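You operate a simulated robot arm through the tools that you are given. There is no shell and no other tool.

The job below is to be done with a simulated two-armed robot. You get a single attempt, and the scene is never put back.

Task
Pick up the black roll with the largest size on its label from the top of the packing table with one hand, pass it to the other hand and put it on the deck of the flat cart. Set down upright: black roll.

The check looks at the end state, three seconds after you hand in, the way a careful person would. Anything else that was tipped, shoved, dropped, spilled or broken makes it a failure.

Robot
Two 7-joint arms with two-finger parallel grippers on one trunk, on a base that moves. Base frame: it is fixed to the floor where the robot stands at the start and does not move with it; the origin is under the middle of the robot, x ahead of it, y to its left, z up; the surface under the hand at the start is at about z = 80. Readings come in cm, degrees, newtons and seconds.
The left shoulder is at the start at [2, 13.8, 120], the right one opposite. With the tool pointing down near the work surface each hand reaches from about 10 to 48 cm from the robot's upright axis, wherever it stands, measured 20 degrees to its own side. Places, roughly: deck of the flat cart [100, 60, 60]. Payload 1.57 kg a hand.
The tool frame of a hand sits at the grasp point between the pads (the TCP): z along the fingers, y along the line on which they close. The tips reach 3 cm beyond it. Largest opening 8 cm; finger width 1.7, thickness 1.2; the body of the gripper, 4 by 8.2 cm, starts 8 cm behind the TCP.
Orientation is told as [roll, pitch, yaw] about the base's x, y, z axes, in that order, counted from this pose: with the fingers straight down and closing along the base's y, the tool's x points along the base's -x, its y along +y and its z along -z.

Tools
- The arms move only by the tool servo_tool. It takes "left_targets", "right_targets" or both (then of equal length, played together; a hand with none holds still); each is a list of rows, each an object of numbers (a shift or turn left out is 0, a gripper value left out holds the last): "wx", "wy", "wz": the turn, a rotation vector about the base's x, y, z in degrees; "tx", "ty", "tz": the shift along the base's x, y, z in cm; "claw": the opening in per cent of the stroke, from 0 (shut) to 100 (fully open). In form: [{"wx": .., "wy": .., "wz": .., "tx": .., "ty": .., "tz": .., "claw": ..}, ...]. A call has 1 to 20 rows; each row is the pose to reach, as a shift and turn from the pose commanded when the call began. Each row takes 0.2 s and may step no farther than 5 cm and 8.6 degrees from the row before; otherwise, or with a gripper value out of range, the whole call is refused. Where a pose cannot be reached the arm comes as near as it can. A force on the tool above 40 N (or 10 N above the force at the start of the call, whichever is more), or a blocked arm, ends the call early, and 0.2 s more pass. Each finger travels about 4.5 cm/s and halts on what it meets, pressing with about 21 N; the grip force reading is that of the motor and also rises with nothing between the fingers. The clock runs only during rows and for 0.2 s after the last one: add rows that repeat a pose to give the fingers time. The reply holds the time, the measured pose of the TCP, the force on the tool along the base axes, the opening and the grip force, in the units named above and with some noise, with the torque about the TCP (base axes, N m) and any sound that the robot's microphone picked up.
- Cameras (640 x 400 px; columns grow to the right, rows downward): "scene" is now at [18.56, -1.6, 114.52]; the picture's right is [-0.18, -0.98, 0.00], its down [0.06, -0.01, -1.00] and it looks along [0.98, -0.18, 0.07] (base axes); focal length 214 px, centre (320, 200). "left" rides on the left gripper at [7.2, 0.7, -12.2] in its tool frame; the picture's right is [-0.09, 1.00, 0.00], its down [-0.84, -0.08, -0.54] and it looks along [-0.54, -0.05, 0.84] (tool axes); focal length 238 px, centre (320, 200). "right" rides on the right gripper at [7.2, -0.7, -12.2] in its tool frame; the picture's right is [0.09, 1.00, 0.00], its down [-0.84, 0.08, -0.54] and it looks along [-0.54, 0.05, 0.84] (tool axes); focal length 238 px, centre (320, 200). There is no depth. A picture from a camera that has moved, and an enlarged one, comes with that camera's place and axes in the base frame and with its lens.
- snapshot(camera): a new picture of that camera. The clock stands still meanwhile.
- move_column(by): slides the trunk up (or, below 0, down) by that many cm; the arms and the scene camera ride with it, the base frame stays. It gives what a move gives, with no picture.
- drive_base(legs): drives the robot by 1 to 6 legs, each [ahead, left, turn to the left] in cm, cm and degrees, along the robot's own axes; the way and the turn of a leg run together, so that a leg with both is an arc; at most 150 cm and 180 degrees a leg. The arms and the cameras ride along, it lands a little off, and it stops where it bumps. It gives what a move gives.
- pan_tilt(pan, tilt): turns the head with the scene camera to pan (to the left, within 60 degrees either way) and tilt (down, from -29 to 69), counted from straight ahead of the robot. It gives what a move gives.
- enlarge(camera, box): a new picture of the part [left, top, right, bottom] of that camera's present view, enlarged. The clock stands still meanwhile.
- job_done(): hands the job in; it is judged then, once.

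Places have to be worked out from the pictures, the camera data and where the tool is seen. Open the grippers and draw the arms clear of the work before you hand the job in, unless the task says otherwise.

The tools are called after ">>>" as name(argument=value, ...) on one line, values as JSON. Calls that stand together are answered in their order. servo_tool: Moves the arms, as the interface text tells. Its arguments: {"type":"object","properties":{"left_targets":{"type":"array"},"right_targets":{"type":"array"}},"required":[]} The other tools are called the same way: move_column (by) moves the trunk up or down; drive_base (legs) drives the base; pan_tilt (pan, tilt) turns the head that bears the scene camera; snapshot (camera) takes a picture; enlarge (camera, box) takes an enlarged picture of a part of a camera's view; job_done () hands the job in.

At the start:

```text
time_s: 0.0
left_tool_pos: [22.64, 1.9, 111.29]
left_tool_rot: [0.9, 12.2, -0.2]
left_force: [5.7, -2.8, -0.4]
left_moment: [0.46, 0.77, 0.24]
left_finger_gap: 7.99
left_grip_force: 0.1
right_tool_pos: [20.55, -20.26, 106.28]
right_tool_rot: [-18.3, 22.3, -6.3]
right_force: [-0.2, -0.3, -0.5]
right_moment: [-0.01, 0.0, 0.01]
right_finger_gap: 8.02
right_grip_force: 0.1
trunk travel left (down, up): [-57.5, 66.5]
robot x, y, heading: [-0.09, 0.05, -0.1]
head pan, tilt (commanded): [-10.4, -3.8]
```

scene: 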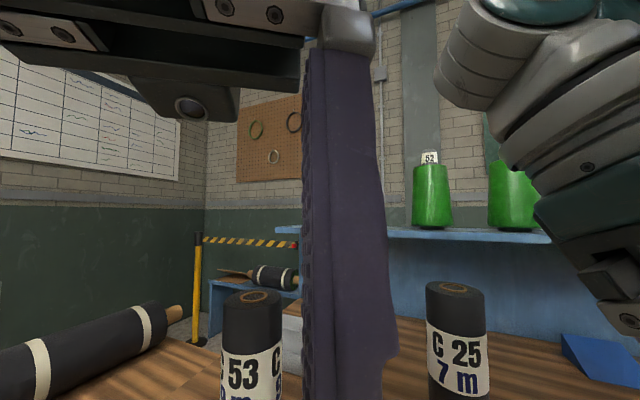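
right: 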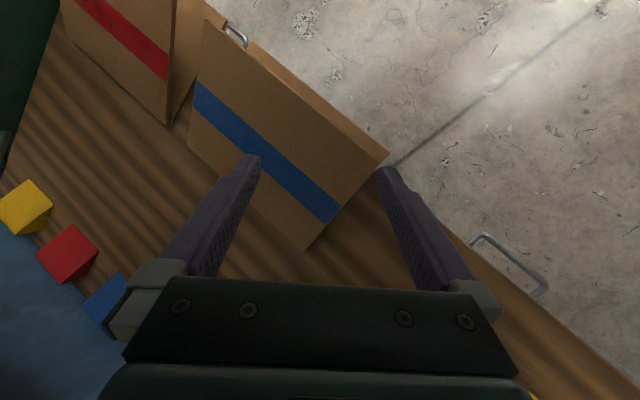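
left: 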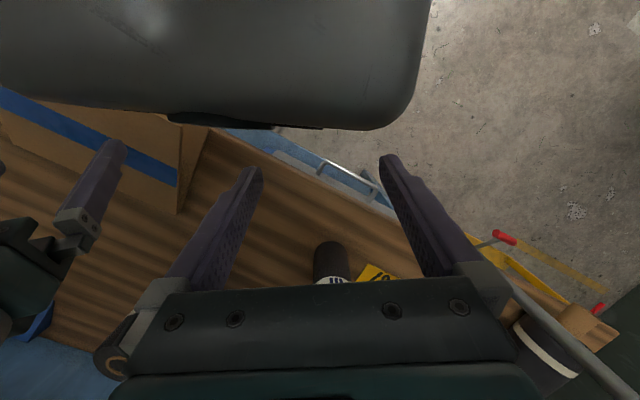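

The scene camera sees two labelled black rolls (C 53, C 25) partly hidden by the left finger. I'll tilt the head down to see the table top first.

>>> pan_tilt(pan=-10, tilt=35)

>>> snapshot(camera="scene")

```text
time_s: 1.1
left_tool_pos: [22.65, 1.93, 111.33]
left_tool_rot: [0.7, 12.1, -0.1]
left_force: [-0.5, 0.2, 0.4]
left_moment: [-0.02, 0.03, -0.01]
left_finger_gap: 7.99
left_grip_force: 0.0
right_tool_pos: [20.72, -20.3, 106.16]
right_tool_rot: [-18.2, 22.6, -6.4]
right_force: [0.1, -0.2, 0.2]
right_moment: [-0.01, -0.01, -0.02]
right_finger_gap: 8.01
right_grip_force: 0.0
trunk travel left (down, up): [-57.5, 66.5]
robot x, y, heading: [0.17, -0.09, 0.1]
head pan, tilt (commanded): [-10.0, 35.0]
```

```text
taken
camera scene: at [18.56, -1.54, 108.33], right [-0.17, -0.98, 0.0], down [-0.56, 0.1, -0.82], along [0.81, -0.14, -0.57], focal length 214 px, centre (320, 200)
```

scene: 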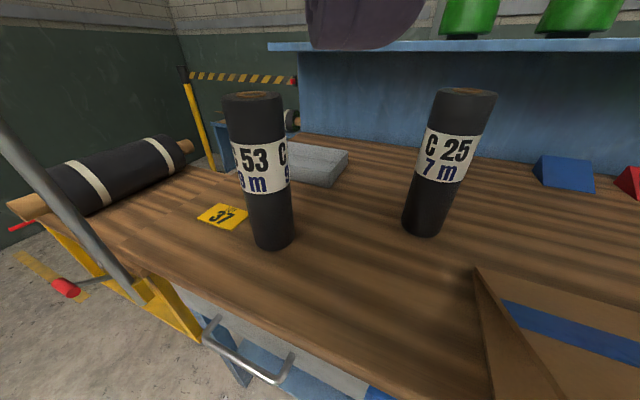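

Two standing black rolls are on the table, with a lying one to the left. I'll enlarge to read the labels, and look to the sides for others.

>>> enlarge(camera="scene", box=[200, 80, 360, 260])

>>> enlarge(camera="scene", box=[380, 70, 540, 250])

>>> enlarge(camera="scene", box=[0, 60, 240, 260])

```text
2.22 times, centred on (280, 170) of scene
camera zoom: at [18.56, -1.54, 108.33], right [-0.17, -0.98, 0.0], down [-0.56, 0.1, -0.82], along [0.81, -0.14, -0.57], focal length 477 px, centre (409, 267)
```

zoom: 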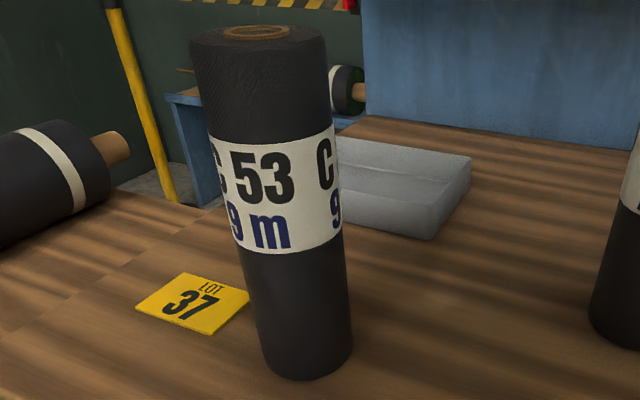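

```text
2.22 times, centred on (460, 160) of scene
camera zoom: at [18.56, -1.54, 108.33], right [-0.17, -0.98, 0.0], down [-0.56, 0.1, -0.82], along [0.81, -0.14, -0.57], focal length 477 px, centre (9, 289)
```

zoom: 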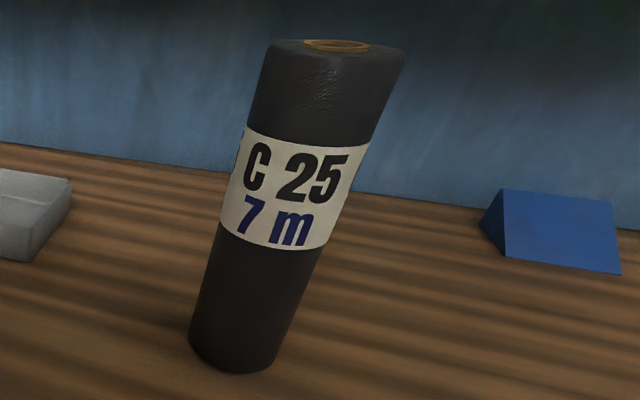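

```text
2.00 times, centred on (120, 160) of scene
camera zoom: at [18.56, -1.54, 108.33], right [-0.17, -0.98, 0.0], down [-0.56, 0.1, -0.82], along [0.81, -0.14, -0.57], focal length 429 px, centre (720, 280)
```

zoom: 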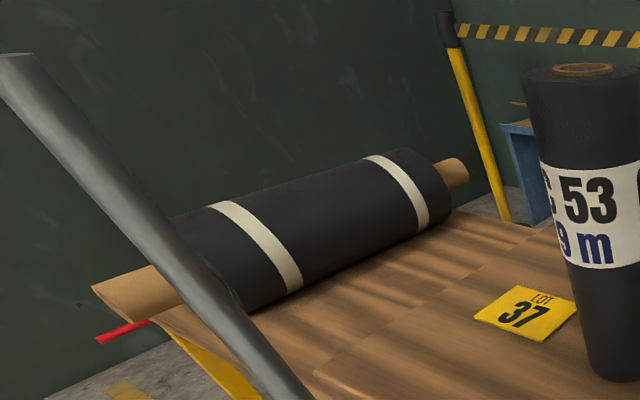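

The left roll reads C 53 / 9 m, the right one C 25 / 7 m. I'll look right and left for further rolls and the cart.

>>> pan_tilt(pan=-55, tilt=30)

>>> snapshot(camera="scene")

>>> pan_tilt(pan=50, tilt=30)

>>> snapshot(camera="scene")

>>> pan_tilt(pan=15, tilt=20)

>>> snapshot(camera="scene")

```text
time_s: 2.2
left_tool_pos: [22.62, 1.97, 111.24]
left_tool_rot: [1.0, 12.1, -0.2]
left_force: [3.6, 1.3, 1.6]
left_moment: [-0.18, 0.61, -0.05]
left_finger_gap: 8.02
left_grip_force: 0.0
right_tool_pos: [20.65, -20.29, 106.15]
right_tool_rot: [-18.2, 22.5, -6.4]
right_force: [-0.5, -0.8, 0.5]
right_moment: [0.01, 0.03, 0.01]
right_finger_gap: 7.98
right_grip_force: 0.1
trunk travel left (down, up): [-57.5, 66.5]
robot x, y, heading: [0.19, -0.33, 0.0]
head pan, tilt (commanded): [-55.0, 30.0]
```

```text
taken
camera scene: at [15.08, -7.41, 109.1], right [-0.82, -0.57, 0.0], down [-0.29, 0.41, -0.87], along [0.5, -0.71, -0.5], focal length 214 px, centre (320, 200)
```

scene: 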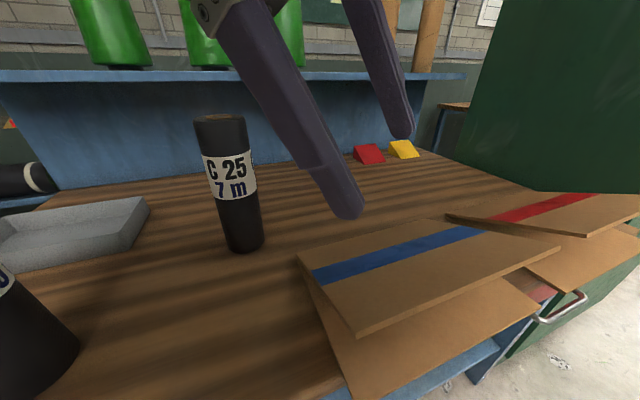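

```text
time_s: 4.0
left_tool_pos: [22.53, 1.78, 111.25]
left_tool_rot: [0.7, 12.3, -0.3]
left_force: [6.8, 0.8, 3.8]
left_moment: [-0.09, 1.23, 0.02]
left_finger_gap: 7.98
left_grip_force: 0.0
right_tool_pos: [20.72, -20.32, 106.2]
right_tool_rot: [-18.2, 22.6, -6.3]
right_force: [0.1, -0.7, -0.5]
right_moment: [-0.02, -0.03, 0.01]
right_finger_gap: 8.0
right_grip_force: 0.0
trunk travel left (down, up): [-57.5, 66.5]
robot x, y, heading: [0.21, 0.1, 0.2]
head pan, tilt (commanded): [50.0, 30.0]
```

```text
taken
camera scene: at [15.7, 6.91, 109.1], right [0.77, -0.64, 0.0], down [-0.32, -0.38, -0.87], along [0.56, 0.66, -0.5], focal length 214 px, centre (320, 200)
```

scene: 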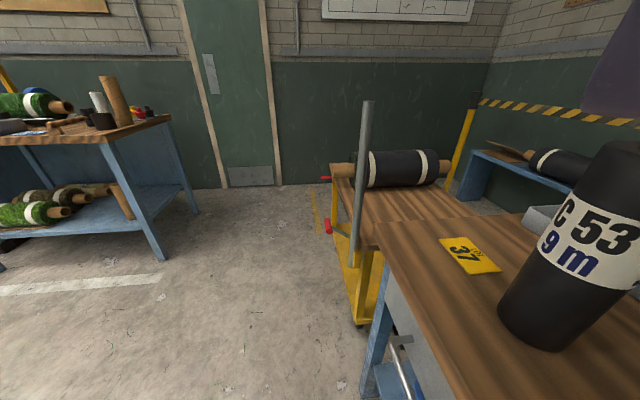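

```text
time_s: 5.0
left_tool_pos: [22.63, 2.01, 111.27]
left_tool_rot: [0.8, 12.1, -0.2]
left_force: [6.3, 2.0, 1.7]
left_moment: [-0.34, 1.11, -0.12]
left_finger_gap: 8.03
left_grip_force: 0.0
right_tool_pos: [20.63, -20.36, 106.28]
right_tool_rot: [-18.2, 22.5, -6.4]
right_force: [-0.2, -0.5, -0.8]
right_moment: [0.01, -0.01, 0.04]
right_finger_gap: 8.02
right_grip_force: 0.0
trunk travel left (down, up): [-57.5, 66.5]
robot x, y, heading: [0.11, -0.48, 0.1]
head pan, tilt (commanded): [15.0, 20.0]
```

```text
taken
camera scene: at [18.88, 2.41, 110.7], right [0.26, -0.97, 0.0], down [-0.33, -0.09, -0.94], along [0.91, 0.24, -0.34], focal length 214 px, centre (320, 200)
```

scene: 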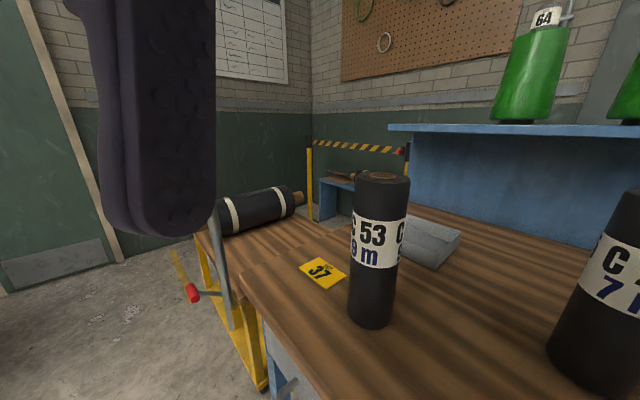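

C 53 / 9 m is the biggest label on both lines, standing at about (48, 2) on the table; the left hand is very close to the head. I'll move the left arm away to the left a bit and then study the cart.

>>> servo_tool(left_targets=[{"ty": 4, "tz": -1}, {"ty": 8, "tz": -2}, {"ty": 12, "tz": -3}, {"ty": 16, "tz": -4}, {"ty": 16, "tz": -4}])

>>> pan_tilt(pan=45, tilt=25)

>>> snapshot(camera="scene")

>>> enlarge(camera="scene", box=[280, 80, 520, 330])

```text
time_s: 6.2
left_tool_pos: [20.87, 18.71, 104.95]
left_tool_rot: [5.8, 18.8, -0.5]
left_force: [-0.6, -0.5, -0.9]
left_moment: [0.0, 0.03, -0.04]
left_finger_gap: 7.99
left_grip_force: 0.1
right_tool_pos: [20.64, -20.29, 106.22]
right_tool_rot: [-18.2, 22.5, -6.4]
right_force: [-0.2, -1.0, 0.8]
right_moment: [-0.02, 0.03, -0.02]
right_finger_gap: 8.0
right_grip_force: 0.1
trunk travel left (down, up): [-57.5, 66.5]
robot x, y, heading: [-0.11, 0.13, 0.0]
head pan, tilt (commanded): [15.0, 20.0]
stopped in row 5 (left hand): the arm was blocked; the commanded pose is now the measured one
```

```text
time_s: 7.2
left_tool_pos: [20.77, 18.75, 104.9]
left_tool_rot: [5.8, 18.7, -0.5]
left_force: [0.4, -0.4, 0.1]
left_moment: [-0.03, 0.0, 0.0]
left_finger_gap: 7.99
left_grip_force: 0.0
right_tool_pos: [20.6, -20.27, 106.29]
right_tool_rot: [-18.2, 22.7, -6.6]
right_force: [-1.0, -0.7, 0.7]
right_moment: [0.01, 0.02, -0.02]
right_finger_gap: 8.0
right_grip_force: 0.1
trunk travel left (down, up): [-57.5, 66.5]
robot x, y, heading: [0.14, 0.23, 0.0]
head pan, tilt (commanded): [45.0, 25.0]
```

```text
taken
camera scene: at [16.4, 6.5, 109.9], right [0.71, -0.71, 0.0], down [-0.3, -0.3, -0.91], along [0.64, 0.64, -0.42], focal length 214 px, centre (320, 200)
```

scene: 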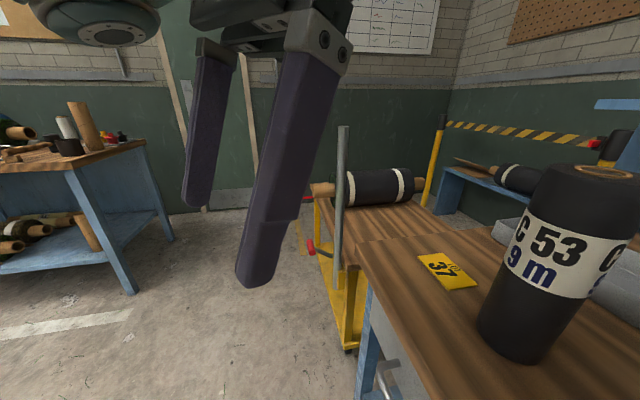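

```text
1.60 times, centred on (400, 205) of scene
camera zoom: at [16.4, 6.5, 109.9], right [0.71, -0.71, 0.0], down [-0.3, -0.3, -0.91], along [0.64, 0.64, -0.42], focal length 343 px, centre (192, 192)
```

zoom: 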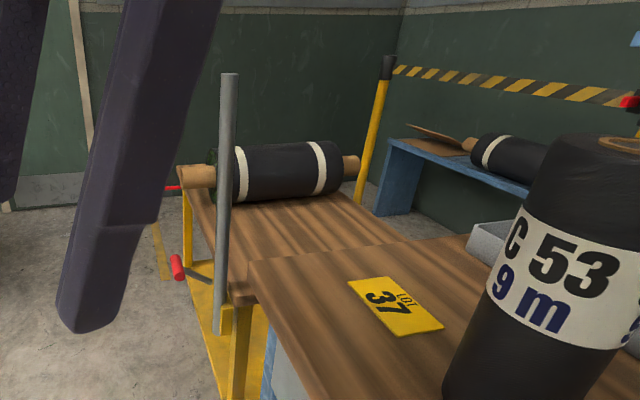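

The cart sits beyond the table's left end, with a stake at its near corner and a roll lying at its far side; the table edge runs about 34° skewed to me. I'll look straight down to see how close my base is to the table edge.

>>> pan_tilt(pan=0, tilt=69)

>>> snapshot(camera="scene")

>>> snapshot(camera="left")

```text
time_s: 8.3
left_tool_pos: [20.84, 18.71, 104.96]
left_tool_rot: [5.7, 18.7, -0.3]
left_force: [-0.6, 0.4, 0.3]
left_moment: [0.02, -0.01, 0.0]
left_finger_gap: 8.01
left_grip_force: 0.1
right_tool_pos: [20.65, -20.29, 106.15]
right_tool_rot: [-18.1, 22.5, -6.4]
right_force: [0.0, 0.1, 0.1]
right_moment: [-0.05, -0.02, 0.02]
right_finger_gap: 8.0
right_grip_force: 0.0
trunk travel left (down, up): [-57.5, 66.5]
robot x, y, heading: [0.12, 0.12, -0.2]
head pan, tilt (commanded): [0.0, 68.8]
```

```text
taken
camera scene: at [15.48, -0.01, 103.96], right [0.0, -1.0, 0.0], down [-0.93, 0.0, -0.36], along [0.36, 0.0, -0.93], focal length 214 px, centre (320, 200)
```

scene: 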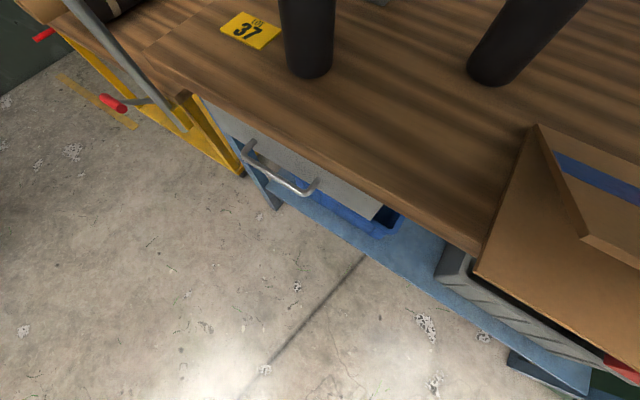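

```text
taken
camera left: at [18.03, 18.07, 118.89], right [0.13, 0.99, 0.07], down [0.96, -0.14, 0.24], along [0.24, 0.03, -0.97], focal length 238 px, centre (320, 200)
```

left: 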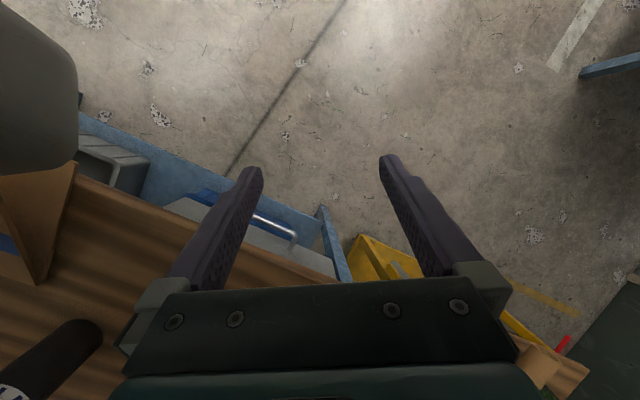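

There's a pulled-out drawer with a handle under the table's left end, which I must keep clear of. I'll enlarge that corner to see the table edge and cart geometry.

>>> enlarge(camera="scene", box=[30, 0, 350, 220])

>>> enlarge(camera="scene", box=[200, 100, 440, 260])

```text
1.82 times, centred on (190, 110) of scene
camera zoom: at [15.48, -0.01, 103.96], right [0.0, -1.0, 0.0], down [-0.93, 0.0, -0.36], along [0.36, 0.0, -0.93], focal length 390 px, centre (556, 364)
```

zoom: 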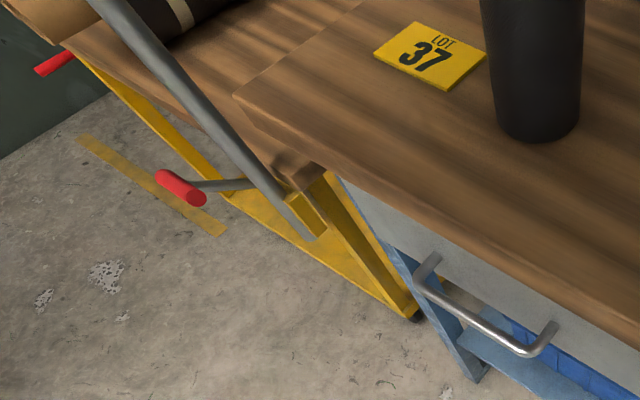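

```text
2.50 times, centred on (320, 180) of scene
camera zoom: at [15.48, -0.01, 103.96], right [0.0, -1.0, 0.0], down [-0.93, 0.0, -0.36], along [0.36, 0.0, -0.93], focal length 536 px, centre (320, 250)
```

zoom: 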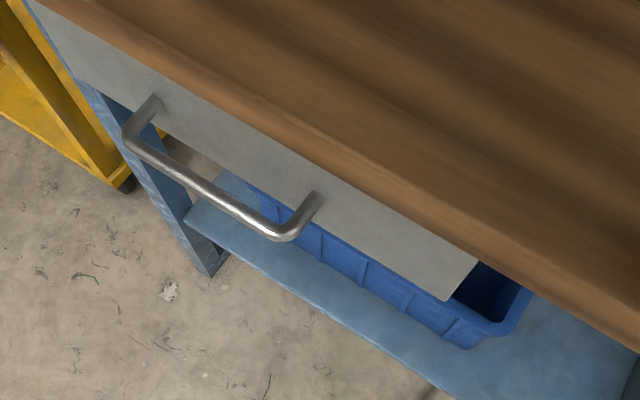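

The table's front-left corner is near (51, 29), its edge runs at about 57° and the roll stands near (48, 2), roughly 7.3 cm thick and 24 cm tall. I'll raise the trunk so that the hands are well above the roll tops before driving.

>>> move_column(by=20)

```text
time_s: 10.5
left_tool_pos: [20.95, 18.67, 125.07]
left_tool_rot: [5.8, 18.7, -0.3]
left_force: [0.1, 0.4, 0.2]
left_moment: [0.0, -0.03, -0.01]
left_finger_gap: 7.99
left_grip_force: 0.0
right_tool_pos: [20.68, -20.28, 126.26]
right_tool_rot: [-18.2, 22.5, -6.4]
right_force: [0.4, 0.1, 0.2]
right_moment: [-0.03, -0.01, -0.04]
right_finger_gap: 8.01
right_grip_force: 0.1
trunk travel left (down, up): [-77.5, 46.5]
robot x, y, heading: [-0.05, 0.31, 0.1]
head pan, tilt (commanded): [0.0, 68.8]
```

All clear above. I'll drive along the table edge to the left and turn to face the table squarely, so the roll lies about 39 cm ahead, slightly to the left.

>>> drive_base(legs=[[11, 16.7, 0], [0, 0, -33.4]])

>>> pan_tilt(pan=0, tilt=45)

>>> snapshot(camera="scene")

>>> snapshot(camera="left")

```text
time_s: 13.7
left_tool_pos: [38.81, 20.91, 124.91]
left_tool_rot: [5.9, 18.8, -33.5]
left_force: [0.5, -0.3, 0.3]
left_moment: [-0.01, 0.05, -0.02]
left_finger_gap: 8.0
left_grip_force: 0.1
right_tool_pos: [17.23, -11.49, 126.21]
right_tool_rot: [-18.3, 22.5, -39.4]
right_force: [1.0, -0.3, 0.2]
right_moment: [0.02, 0.0, -0.03]
right_finger_gap: 8.0
right_grip_force: 0.1
trunk travel left (down, up): [-77.5, 46.5]
robot x, y, heading: [10.86, 16.88, -33.2]
head pan, tilt (commanded): [0.0, 68.8]
```

```text
time_s: 14.5
left_tool_pos: [38.68, 21.05, 125.01]
left_tool_rot: [5.9, 18.7, -33.5]
left_force: [0.6, 0.3, -0.3]
left_moment: [-0.01, 0.0, -0.03]
left_finger_gap: 8.01
left_grip_force: 0.0
right_tool_pos: [17.21, -11.52, 126.26]
right_tool_rot: [-18.2, 22.6, -39.4]
right_force: [-0.8, -0.4, 0.5]
right_moment: [-0.05, -0.02, -0.05]
right_finger_gap: 8.0
right_grip_force: 0.0
trunk travel left (down, up): [-77.5, 46.5]
robot x, y, heading: [10.71, 16.65, -33.3]
head pan, tilt (commanded): [0.0, 45.0]
```

```text
taken
camera scene: at [26.09, 6.85, 126.83], right [-0.55, -0.84, 0.0], down [-0.59, 0.39, -0.71], along [0.59, -0.39, -0.71], focal length 214 px, centre (320, 200)
```

scene: 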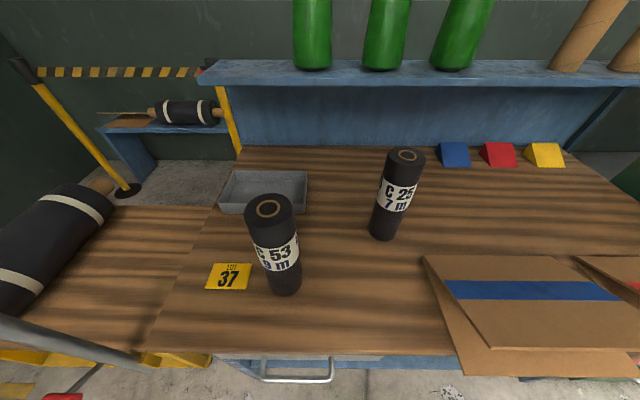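

```text
taken
camera left: at [36.05, 22.07, 138.87], right [0.65, 0.76, 0.07], down [0.73, -0.64, 0.23], along [0.22, -0.1, -0.97], focal length 238 px, centre (320, 200)
```

left: 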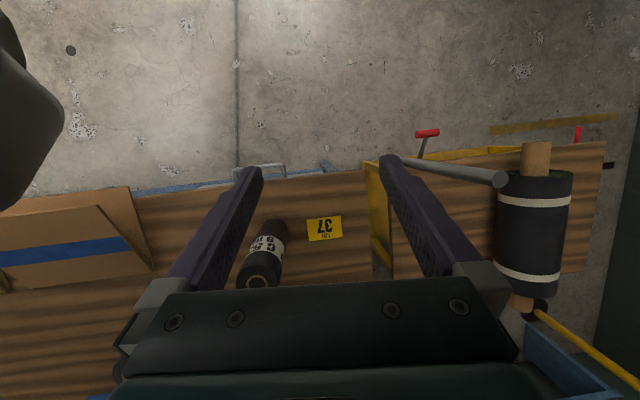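

Both cameras agree: the C 53 roll's axis is at about (48.0, 1.5), top at z ≈ 104. I'll bring the left hand upright above it at the present height.

>>> servo_tool(left_targets=[{"wx": -2.5, "wy": -2.05, "tx": 1.55, "ty": -3.25}, {"wx": -5.1, "wy": -4.1, "tx": 3.1, "ty": -6.5}, {"wx": -7.6, "wy": -6.15, "tx": 4.65, "ty": -9.75}, {"wx": -10.1, "wy": -8.2, "tx": 6.2, "ty": -13.0}, {"wx": -12.7, "wy": -10.25, "tx": 7.75, "ty": -16.25}, {"wx": -15.2, "wy": -12.3, "tx": 9.3, "ty": -19.5}, {"wx": -15.2, "wy": -12.3, "tx": 9.3, "ty": -19.5}, {"wx": -15.2, "wy": -12.3, "tx": 9.3, "ty": -19.5}])

>>> snapshot(camera="left")

>>> snapshot(camera="scene")

```text
time_s: 16.3
left_tool_pos: [48.22, 1.49, 125.16]
left_tool_rot: [0.0, 0.0, -34.4]
left_force: [-0.3, 0.3, 0.8]
left_moment: [-0.01, 0.02, -0.02]
left_finger_gap: 8.01
left_grip_force: 0.1
right_tool_pos: [17.34, -11.58, 126.18]
right_tool_rot: [-18.2, 22.5, -39.4]
right_force: [0.0, 0.3, 0.7]
right_moment: [-0.01, -0.01, 0.03]
right_finger_gap: 8.0
right_grip_force: 0.0
trunk travel left (down, up): [-77.5, 46.5]
robot x, y, heading: [11.03, 17.07, -33.0]
head pan, tilt (commanded): [0.0, 45.0]
```

```text
taken
camera left: at [42.69, 6.04, 137.34], right [0.64, 0.77, 0.0], down [0.65, -0.54, 0.54], along [0.42, -0.35, -0.84], focal length 238 px, centre (320, 200)
```

left: 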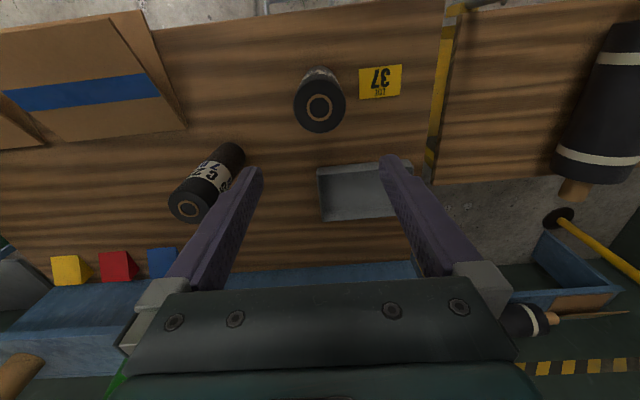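

```text
taken
camera scene: at [26.09, 6.85, 126.84], right [-0.55, -0.84, 0.0], down [-0.59, 0.39, -0.71], along [0.59, -0.39, -0.71], focal length 214 px, centre (320, 200)
```

scene: 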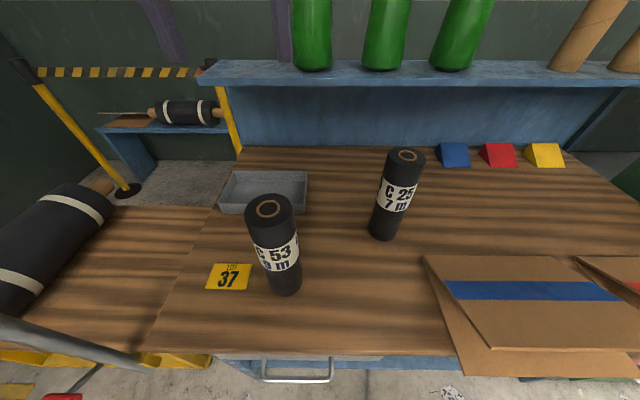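

Hand is upright above the roll; the camera puts the roll's top at about (48.0, 1.45). I'll enlarge to refine its centre and diameter.

>>> enlarge(camera="left", box=[270, 55, 370, 145])

>>> enlarge(camera="scene", box=[220, 180, 320, 300])

```text
4.44 times, centred on (320, 100) of left
camera zoom: at [42.69, 6.04, 137.34], right [0.64, 0.77, 0.0], down [0.65, -0.54, 0.54], along [0.42, -0.35, -0.84], focal length 1059 px, centre (320, 644)
```

zoom: 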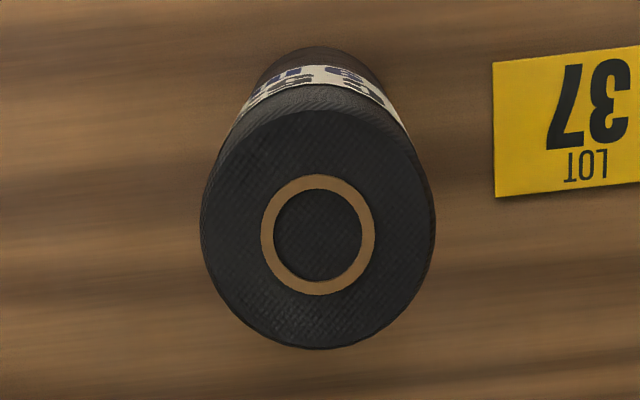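

```text
3.33 times, centred on (270, 240) of scene
camera zoom: at [26.09, 6.85, 126.84], right [-0.55, -0.84, 0.0], down [-0.59, 0.39, -0.71], along [0.59, -0.39, -0.71], focal length 715 px, centre (487, 67)
```

zoom: 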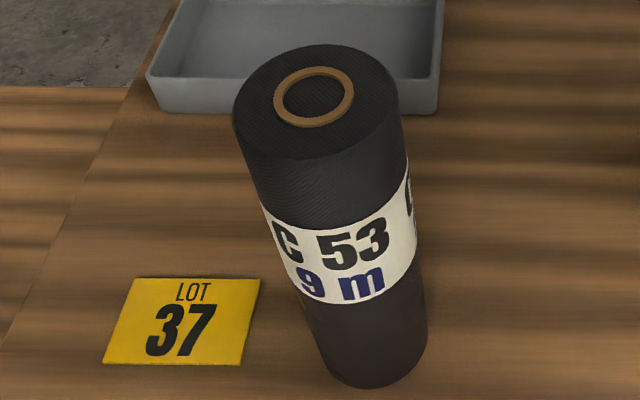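

The roll is about 7.1 cm thick and centred under the gripper within a couple of mm. I'll descend to just above its top and check again.

>>> servo_tool(left_targets=[{"tx": -0.1, "tz": -4}, {"tx": -0.15, "tz": -8}, {"tx": -0.15, "tz": -12}, {"tx": -0.15, "tz": -16}, {"tx": -0.15, "tz": -16}, {"tx": -0.15, "tz": -16}])

>>> snapshot(camera="left")

>>> snapshot(camera="scene")

```text
time_s: 17.7
left_tool_pos: [47.87, 1.58, 109.18]
left_tool_rot: [0.0, 0.0, -34.4]
left_force: [-0.2, -0.3, 0.4]
left_moment: [-0.01, -0.03, 0.0]
left_finger_gap: 8.0
left_grip_force: 0.1
right_tool_pos: [17.17, -11.65, 126.3]
right_tool_rot: [-18.2, 22.5, -39.4]
right_force: [-0.1, -0.5, 0.7]
right_moment: [-0.02, -0.03, -0.02]
right_finger_gap: 7.98
right_grip_force: 0.0
trunk travel left (down, up): [-77.5, 46.5]
robot x, y, heading: [11.0, 16.76, -33.2]
head pan, tilt (commanded): [0.0, 45.0]
```

```text
taken
camera left: at [42.35, 6.11, 121.31], right [0.64, 0.77, 0.0], down [0.65, -0.54, 0.54], along [0.42, -0.35, -0.84], focal length 238 px, centre (320, 200)
```

left: 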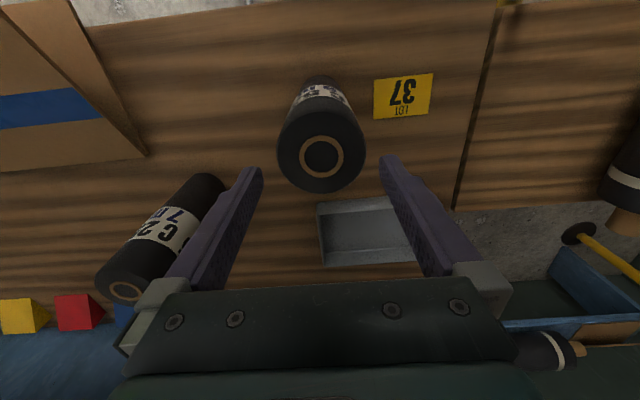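

```text
taken
camera scene: at [26.09, 6.85, 126.84], right [-0.55, -0.84, 0.0], down [-0.59, 0.39, -0.71], along [0.59, -0.39, -0.71], focal length 214 px, centre (320, 200)
```

scene: 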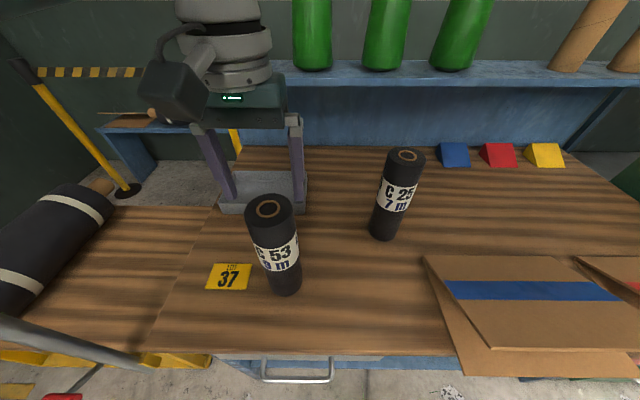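

Tips are just above the roll top and the roll appears centred between the fingers. One enlarged check before going down over it.

>>> enlarge(camera="left", box=[230, 70, 410, 210])

```text
2.86 times, centred on (320, 140) of left
camera zoom: at [42.35, 6.11, 121.31], right [0.64, 0.77, 0.0], down [0.65, -0.54, 0.54], along [0.42, -0.35, -0.84], focal length 681 px, centre (320, 371)
```

zoom: 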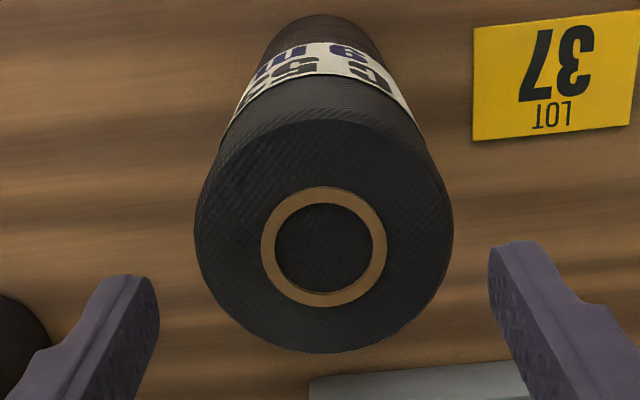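

The roll is centred between the fingers to about 1 mm, with ~4.5 mm clearance a side. I'll descend so the tips pass about 5.5 cm below the roll's top.

>>> servo_tool(left_targets=[{"tx": 0.03, "ty": 0.04, "tz": -1.5}, {"tx": 0.03, "ty": 0.04, "tz": -3}, {"tx": 0.03, "ty": 0.04, "tz": -4.5}, {"tx": 0.03, "ty": 0.04, "tz": -6}, {"tx": 0.03, "ty": 0.04, "tz": -7.5}, {"tx": 0.03, "ty": 0.04, "tz": -7.5}])

>>> snapshot(camera="left")

>>> snapshot(camera="scene")

```text
time_s: 19.1
left_tool_pos: [47.87, 1.52, 101.68]
left_tool_rot: [-0.1, 0.0, -34.4]
left_force: [-0.5, 0.0, 0.3]
left_moment: [0.0, -0.02, -0.01]
left_finger_gap: 8.01
left_grip_force: 0.1
right_tool_pos: [17.21, -11.43, 126.29]
right_tool_rot: [-18.1, 22.4, -39.5]
right_force: [0.9, -0.1, -0.9]
right_moment: [-0.04, 0.03, 0.01]
right_finger_gap: 7.98
right_grip_force: 0.1
trunk travel left (down, up): [-77.5, 46.5]
robot x, y, heading: [10.68, 17.01, -32.8]
head pan, tilt (commanded): [0.0, 45.0]
```

```text
taken
camera left: at [42.38, 6.11, 113.82], right [0.64, 0.77, 0.0], down [0.65, -0.54, 0.54], along [0.42, -0.35, -0.84], focal length 238 px, centre (320, 200)
```

left: 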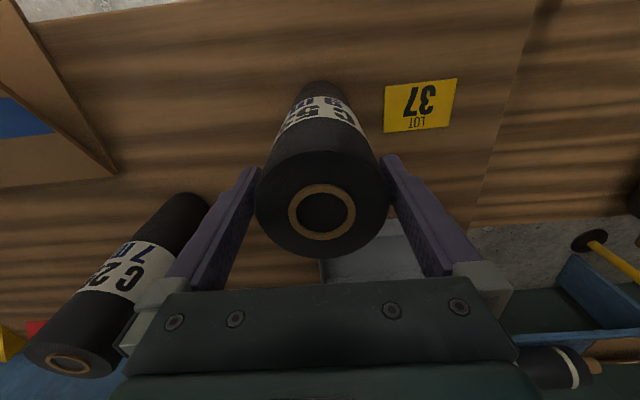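

```text
taken
camera scene: at [26.09, 6.85, 126.84], right [-0.55, -0.84, 0.0], down [-0.59, 0.39, -0.71], along [0.59, -0.39, -0.71], focal length 214 px, centre (320, 200)
```

scene: 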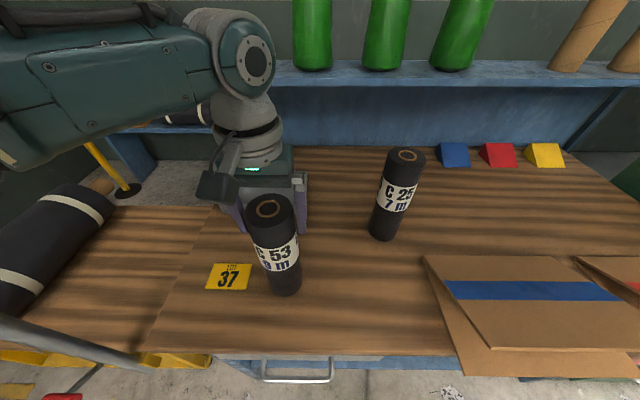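

Fingers straddle the roll with no contact forces. I'll close the left gripper on it.

>>> servo_tool(left_targets=[{"claw": 60}, {"claw": 0}, {"claw": 0}, {"claw": 0}, {"claw": 0}])

>>> snapshot(camera="left")

```text
time_s: 20.3
left_tool_pos: [47.91, 1.6, 101.65]
left_tool_rot: [0.1, -0.1, -34.4]
left_force: [1.7, -0.1, 0.0]
left_moment: [0.02, -0.2, 0.06]
left_finger_gap: 7.07
left_grip_force: 21.0
right_tool_pos: [17.22, -11.49, 126.15]
right_tool_rot: [-18.2, 22.5, -39.4]
right_force: [0.1, -0.6, 0.2]
right_moment: [0.01, -0.03, -0.04]
right_finger_gap: 8.02
right_grip_force: 0.2
trunk travel left (down, up): [-77.5, 46.5]
robot x, y, heading: [11.2, 16.7, -33.2]
head pan, tilt (commanded): [0.0, 45.0]
```

```text
taken
camera left: at [42.4, 6.14, 113.83], right [0.64, 0.77, 0.0], down [0.65, -0.54, 0.54], along [0.42, -0.35, -0.84], focal length 238 px, centre (320, 200)
```

left: 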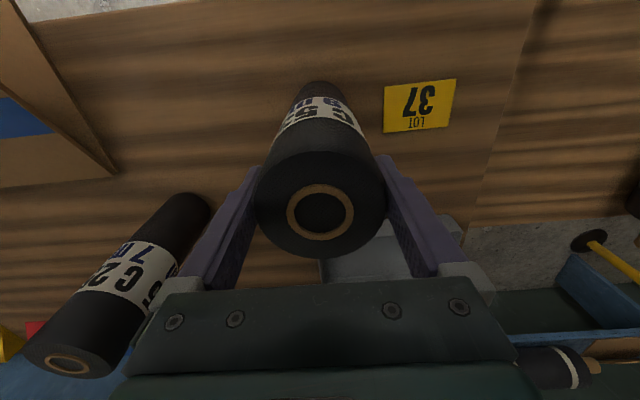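

Gripped: gap 7.07 cm, 21 N. I'll lift it gently by 3 cm and check that it holds.

>>> servo_tool(left_targets=[{"tz": 0.5}, {"tz": 1.2}, {"tz": 2}, {"tz": 3}, {"tz": 3}])

>>> snapshot(camera="scene")

>>> snapshot(camera="left")

```text
time_s: 21.5
left_tool_pos: [47.99, 1.64, 104.55]
left_tool_rot: [0.0, -0.1, -34.5]
left_force: [0.0, 0.6, -6.4]
left_moment: [-0.02, -0.05, -0.02]
left_finger_gap: 7.06
left_grip_force: 20.9
right_tool_pos: [17.25, -11.45, 126.16]
right_tool_rot: [-18.2, 22.6, -39.3]
right_force: [0.2, -0.8, 0.5]
right_moment: [0.03, 0.03, 0.04]
right_finger_gap: 8.01
right_grip_force: 0.1
trunk travel left (down, up): [-77.5, 46.5]
robot x, y, heading: [10.93, 16.94, -33.2]
head pan, tilt (commanded): [0.0, 45.0]
```

```text
taken
camera scene: at [26.07, 6.86, 126.83], right [-0.55, -0.84, 0.0], down [-0.59, 0.39, -0.71], along [0.59, -0.39, -0.71], focal length 214 px, centre (320, 200)
```

scene: 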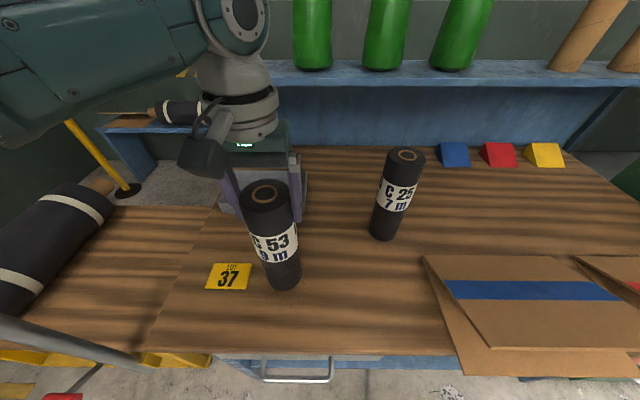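

```text
taken
camera left: at [42.4, 6.16, 116.75], right [0.64, 0.77, 0.0], down [0.65, -0.54, 0.54], along [0.42, -0.35, -0.84], focal length 238 px, centre (320, 200)
```

left: 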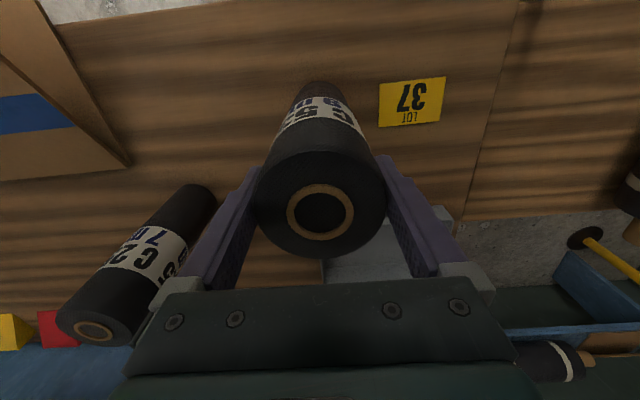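

The roll hangs freely (≈6.5 N) with no slip. I'll lift it another 12 cm with the left arm to make room for the right hand below.

>>> servo_tool(left_targets=[{"tz": 2}, {"tz": 4}, {"tz": 6}, {"tz": 8}, {"tz": 10}, {"tz": 12}, {"tz": 12}])

>>> snapshot(camera="scene")

```text
time_s: 23.1
left_tool_pos: [47.68, 1.58, 116.55]
left_tool_rot: [0.1, 0.1, -34.4]
left_force: [-0.6, 1.2, -6.0]
left_moment: [-0.01, 0.02, -0.02]
left_finger_gap: 7.05
left_grip_force: 20.4
right_tool_pos: [17.12, -11.47, 126.3]
right_tool_rot: [-18.2, 22.6, -39.4]
right_force: [0.6, 0.0, 0.3]
right_moment: [-0.04, 0.02, 0.0]
right_finger_gap: 8.0
right_grip_force: 0.2
trunk travel left (down, up): [-77.5, 46.5]
robot x, y, heading: [11.53, 16.65, -32.9]
head pan, tilt (commanded): [0.0, 45.0]
```

```text
taken
camera scene: at [26.07, 6.86, 126.83], right [-0.55, -0.84, 0.0], down [-0.59, 0.39, -0.71], along [0.59, -0.39, -0.71], focal length 214 px, centre (320, 200)
```

scene: 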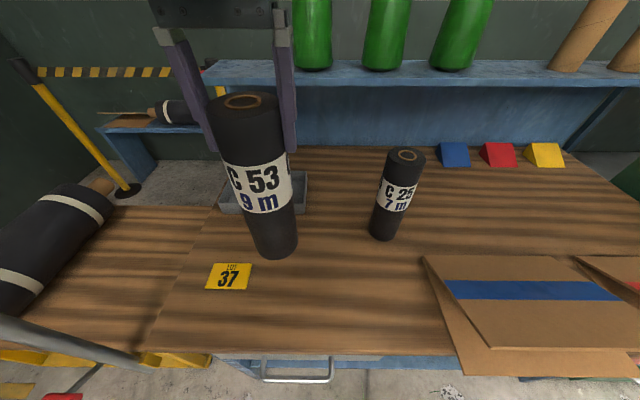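

The roll is held upright at z 95–119. Now I'll swing the right hand down and round so its fingers point forward-left, nearly horizontal, stopping about 20 cm short of the roll.

>>> servo_tool(right_targets=[{"wx": -0.45, "wy": -7.13, "wz": 3.07, "tx": 0, "ty": 0, "tz": -2.4}, {"wx": -0.91, "wy": -14.27, "wz": 6.13, "tx": 0, "ty": 0, "tz": -4.8}, {"wx": -1.36, "wy": -21.4, "wz": 9.2, "tx": 0, "ty": 0, "tz": -7.2}, {"wx": -1.81, "wy": -28.5, "wz": 12.3, "tx": 0, "ty": 0, "tz": -9.6}, {"wx": -2.27, "wy": -35.7, "wz": 15.3, "tx": 0, "ty": 0, "tz": -12}, {"wx": -2.72, "wy": -42.8, "wz": 18.4, "tx": 1.1, "ty": 0.9, "tz": -14.2}, {"wx": -3.17, "wy": -49.9, "wz": 21.5, "tx": 2.2, "ty": 1.8, "tz": -14.2}, {"wx": -3.63, "wy": -57.1, "wz": 24.5, "tx": 3.3, "ty": 2.7, "tz": -14.2}])

>>> snapshot(camera="scene")

>>> snapshot(camera="right")

```text
time_s: 24.9
left_tool_pos: [47.74, 1.49, 116.48]
left_tool_rot: [-0.1, 0.0, -34.5]
left_force: [0.0, 0.0, -5.5]
left_moment: [0.03, -0.03, -0.02]
left_finger_gap: 7.07
left_grip_force: 21.4
right_tool_pos: [23.17, -11.39, 108.68]
right_tool_rot: [3.5, -30.2, -14.4]
right_force: [-1.0, -0.2, -0.1]
right_moment: [0.0, 0.04, 0.0]
right_finger_gap: 8.02
right_grip_force: 0.0
right hand out of reach, approached as far as the arm can: row 4, 5, 6, 7, 8
trunk travel left (down, up): [-77.5, 46.5]
robot x, y, heading: [11.11, 16.86, -32.9]
head pan, tilt (commanded): [0.0, 45.0]
```

```text
taken
camera scene: at [26.06, 6.86, 126.83], right [-0.55, -0.84, 0.0], down [-0.59, 0.39, -0.71], along [0.59, -0.39, -0.71], focal length 214 px, centre (320, 200)
```

scene: 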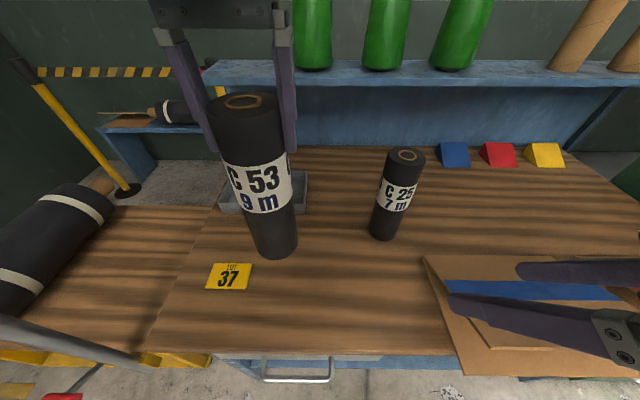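

```text
taken
camera right: at [10.92, -9.8, 115.5], right [0.14, 0.99, 0.01], down [0.45, -0.07, 0.89], along [0.88, -0.12, -0.45], focal length 238 px, centre (320, 200)
```

right: 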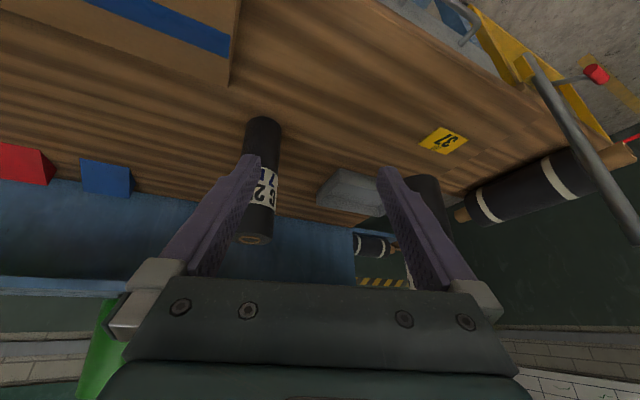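

The right hand ran out of reach because that pose is too close to the body. I'll check with a null row what the commanded pose now is before moving it further out.

>>> servo_tool(right_targets=[{"tz": 0}])

```text
time_s: 25.3
left_tool_pos: [47.9, 1.42, 116.62]
left_tool_rot: [0.0, 0.1, -34.4]
left_force: [0.7, 0.0, -6.4]
left_moment: [0.01, 0.01, 0.02]
left_finger_gap: 7.03
left_grip_force: 20.8
right_tool_pos: [23.2, -11.55, 108.68]
right_tool_rot: [3.5, -30.3, -14.3]
right_force: [-0.4, 0.4, -0.2]
right_moment: [0.0, 0.02, -0.04]
right_finger_gap: 8.0
right_grip_force: 0.1
trunk travel left (down, up): [-77.5, 46.5]
robot x, y, heading: [11.12, 16.87, -33.0]
head pan, tilt (commanded): [0.0, 45.0]
```

The commanded pose equals the reached one. Now I'll move the right hand further forward and turn it so the fingers point left-forward, staying about 15+ cm clear of the roll.

>>> servo_tool(right_targets=[{"tx": 3.2, "ty": -0.2, "tz": 1.1}, {"tx": 6.4, "ty": -0.3, "tz": 2.2, "wx": 0.52, "wy": -5.1, "wz": 4.5}, {"tx": 9.7, "ty": -0.5, "tz": 3.3, "wx": 1.04, "wy": -10.1, "wz": 9.1}, {"tx": 9.7, "ty": -0.5, "tz": 3.3, "wx": 1.57, "wy": -15.2, "wz": 13.6}, {"tx": 9.7, "ty": -0.5, "tz": 3.3, "wx": 2.09, "wy": -20.3, "wz": 18.1}, {"tx": 9.7, "ty": -0.5, "tz": 3.3, "wx": 2.6, "wy": -25.3, "wz": 22.7}, {"tx": 9.7, "ty": -0.5, "tz": 3.3, "wx": 3.1, "wy": -30.4, "wz": 27.2}, {"tx": 9.7, "ty": -0.5, "tz": 3.3, "wx": 3.7, "wy": -35.5, "wz": 31.7}, {"tx": 9.7, "ty": -0.5, "tz": 3.3, "wx": 4.2, "wy": -40.5, "wz": 36.3}, {"tx": 9.7, "ty": -0.5, "tz": 3.3, "wx": 4.7, "wy": -45.6, "wz": 40.8}, {"tx": 9.7, "ty": -0.5, "tz": 3.3, "wx": 4.7, "wy": -45.6, "wz": 40.8}])

>>> snapshot(camera="scene")

>>> snapshot(camera="right")

```text
time_s: 27.7
left_tool_pos: [47.82, 1.43, 116.57]
left_tool_rot: [0.1, 0.0, -34.5]
left_force: [0.1, 0.0, -6.1]
left_moment: [0.05, -0.01, 0.03]
left_finger_gap: 7.04
left_grip_force: 21.1
right_tool_pos: [32.93, -11.84, 112.08]
right_tool_rot: [-0.3, -75.1, 31.8]
right_force: [-0.5, -0.5, 0.9]
right_moment: [0.01, -0.01, -0.01]
right_finger_gap: 8.01
right_grip_force: 0.0
trunk travel left (down, up): [-77.5, 46.5]
robot x, y, heading: [10.98, 16.76, -33.1]
head pan, tilt (commanded): [0.0, 45.0]
```

```text
taken
camera scene: at [26.07, 6.86, 126.83], right [-0.55, -0.84, 0.0], down [-0.59, 0.39, -0.71], along [0.59, -0.39, -0.71], focal length 214 px, centre (320, 200)
```

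scene: 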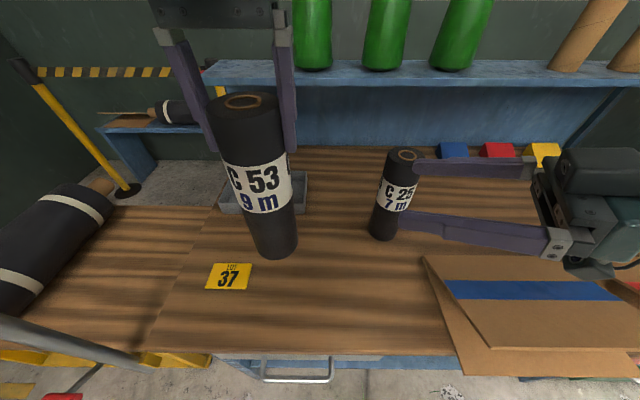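

```text
taken
camera right: at [21.79, -19.63, 108.1], right [-0.54, 0.83, -0.09], down [-0.3, -0.1, 0.95], along [0.78, 0.54, 0.3], focal length 238 px, centre (320, 200)
```

right: 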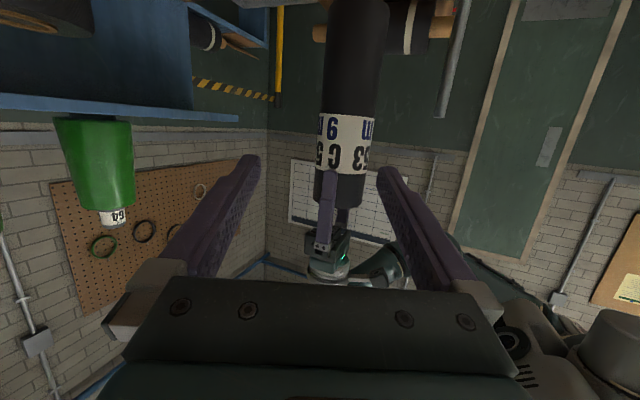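

The right hand reached the wanted orientation (fingers 15° below horizontal, pointing left-forward), and sees the roll ahead, slightly off to its left. I'll centre it laterally and move to about 11 cm short of the roll.

>>> servo_tool(right_targets=[{"tx": 1.4, "ty": 1.9, "tz": -0.15}, {"tx": 2.8, "ty": 3.8, "tz": -0.3}, {"tx": 4.2, "ty": 5.7, "tz": -0.45}, {"tx": 5.6, "ty": 7.5, "tz": -0.6}, {"tx": 5.6, "ty": 7.5, "tz": -0.6}])

>>> snapshot(camera="right")

>>> snapshot(camera="scene")

```text
time_s: 28.9
left_tool_pos: [47.81, 1.43, 116.57]
left_tool_rot: [0.0, 0.0, -34.4]
left_force: [-0.5, 0.2, -5.1]
left_moment: [0.0, 0.01, -0.02]
left_finger_gap: 7.06
left_grip_force: 20.3
right_tool_pos: [38.62, -4.52, 111.36]
right_tool_rot: [-0.2, -75.0, 31.8]
right_force: [0.1, 0.2, 0.5]
right_moment: [0.0, -0.02, 0.02]
right_finger_gap: 7.97
right_grip_force: 0.1
trunk travel left (down, up): [-77.5, 46.5]
robot x, y, heading: [11.29, 16.6, -33.1]
head pan, tilt (commanded): [0.0, 45.0]
```

```text
taken
camera right: at [27.4, -12.27, 107.6], right [-0.54, 0.84, -0.09], down [-0.3, -0.09, 0.95], along [0.78, 0.54, 0.3], focal length 238 px, centre (320, 200)
```

right: 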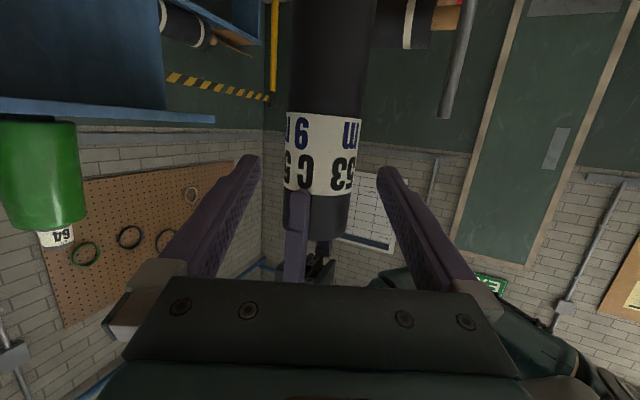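

```text
taken
camera scene: at [26.07, 6.86, 126.83], right [-0.55, -0.84, 0.0], down [-0.59, 0.39, -0.71], along [0.59, -0.39, -0.71], focal length 214 px, centre (320, 200)
```

scene: 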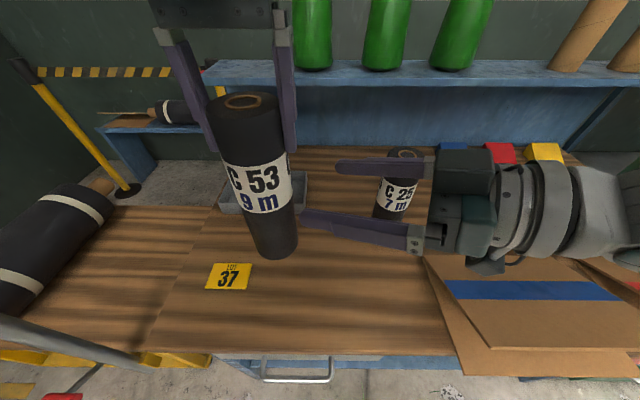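

The roll looks well centred between the right fingers, about 11 cm ahead. I'll enlarge to measure the lateral offset.

>>> enlarge(camera="right", box=[230, 90, 410, 270])

```text
2.22 times, centred on (320, 180) of right
camera zoom: at [27.4, -12.27, 107.6], right [-0.54, 0.84, -0.09], down [-0.3, -0.09, 0.95], along [0.78, 0.54, 0.3], focal length 530 px, centre (320, 244)
```

zoom: 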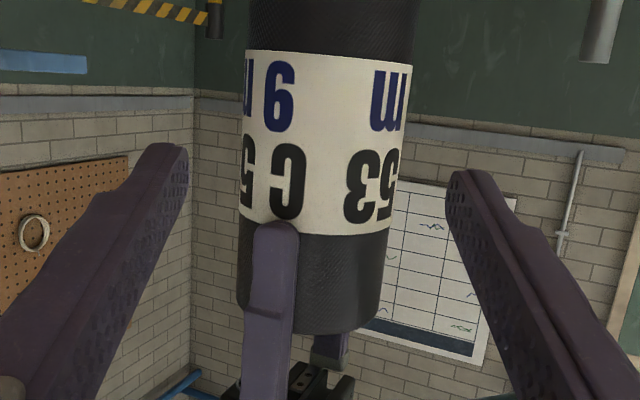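

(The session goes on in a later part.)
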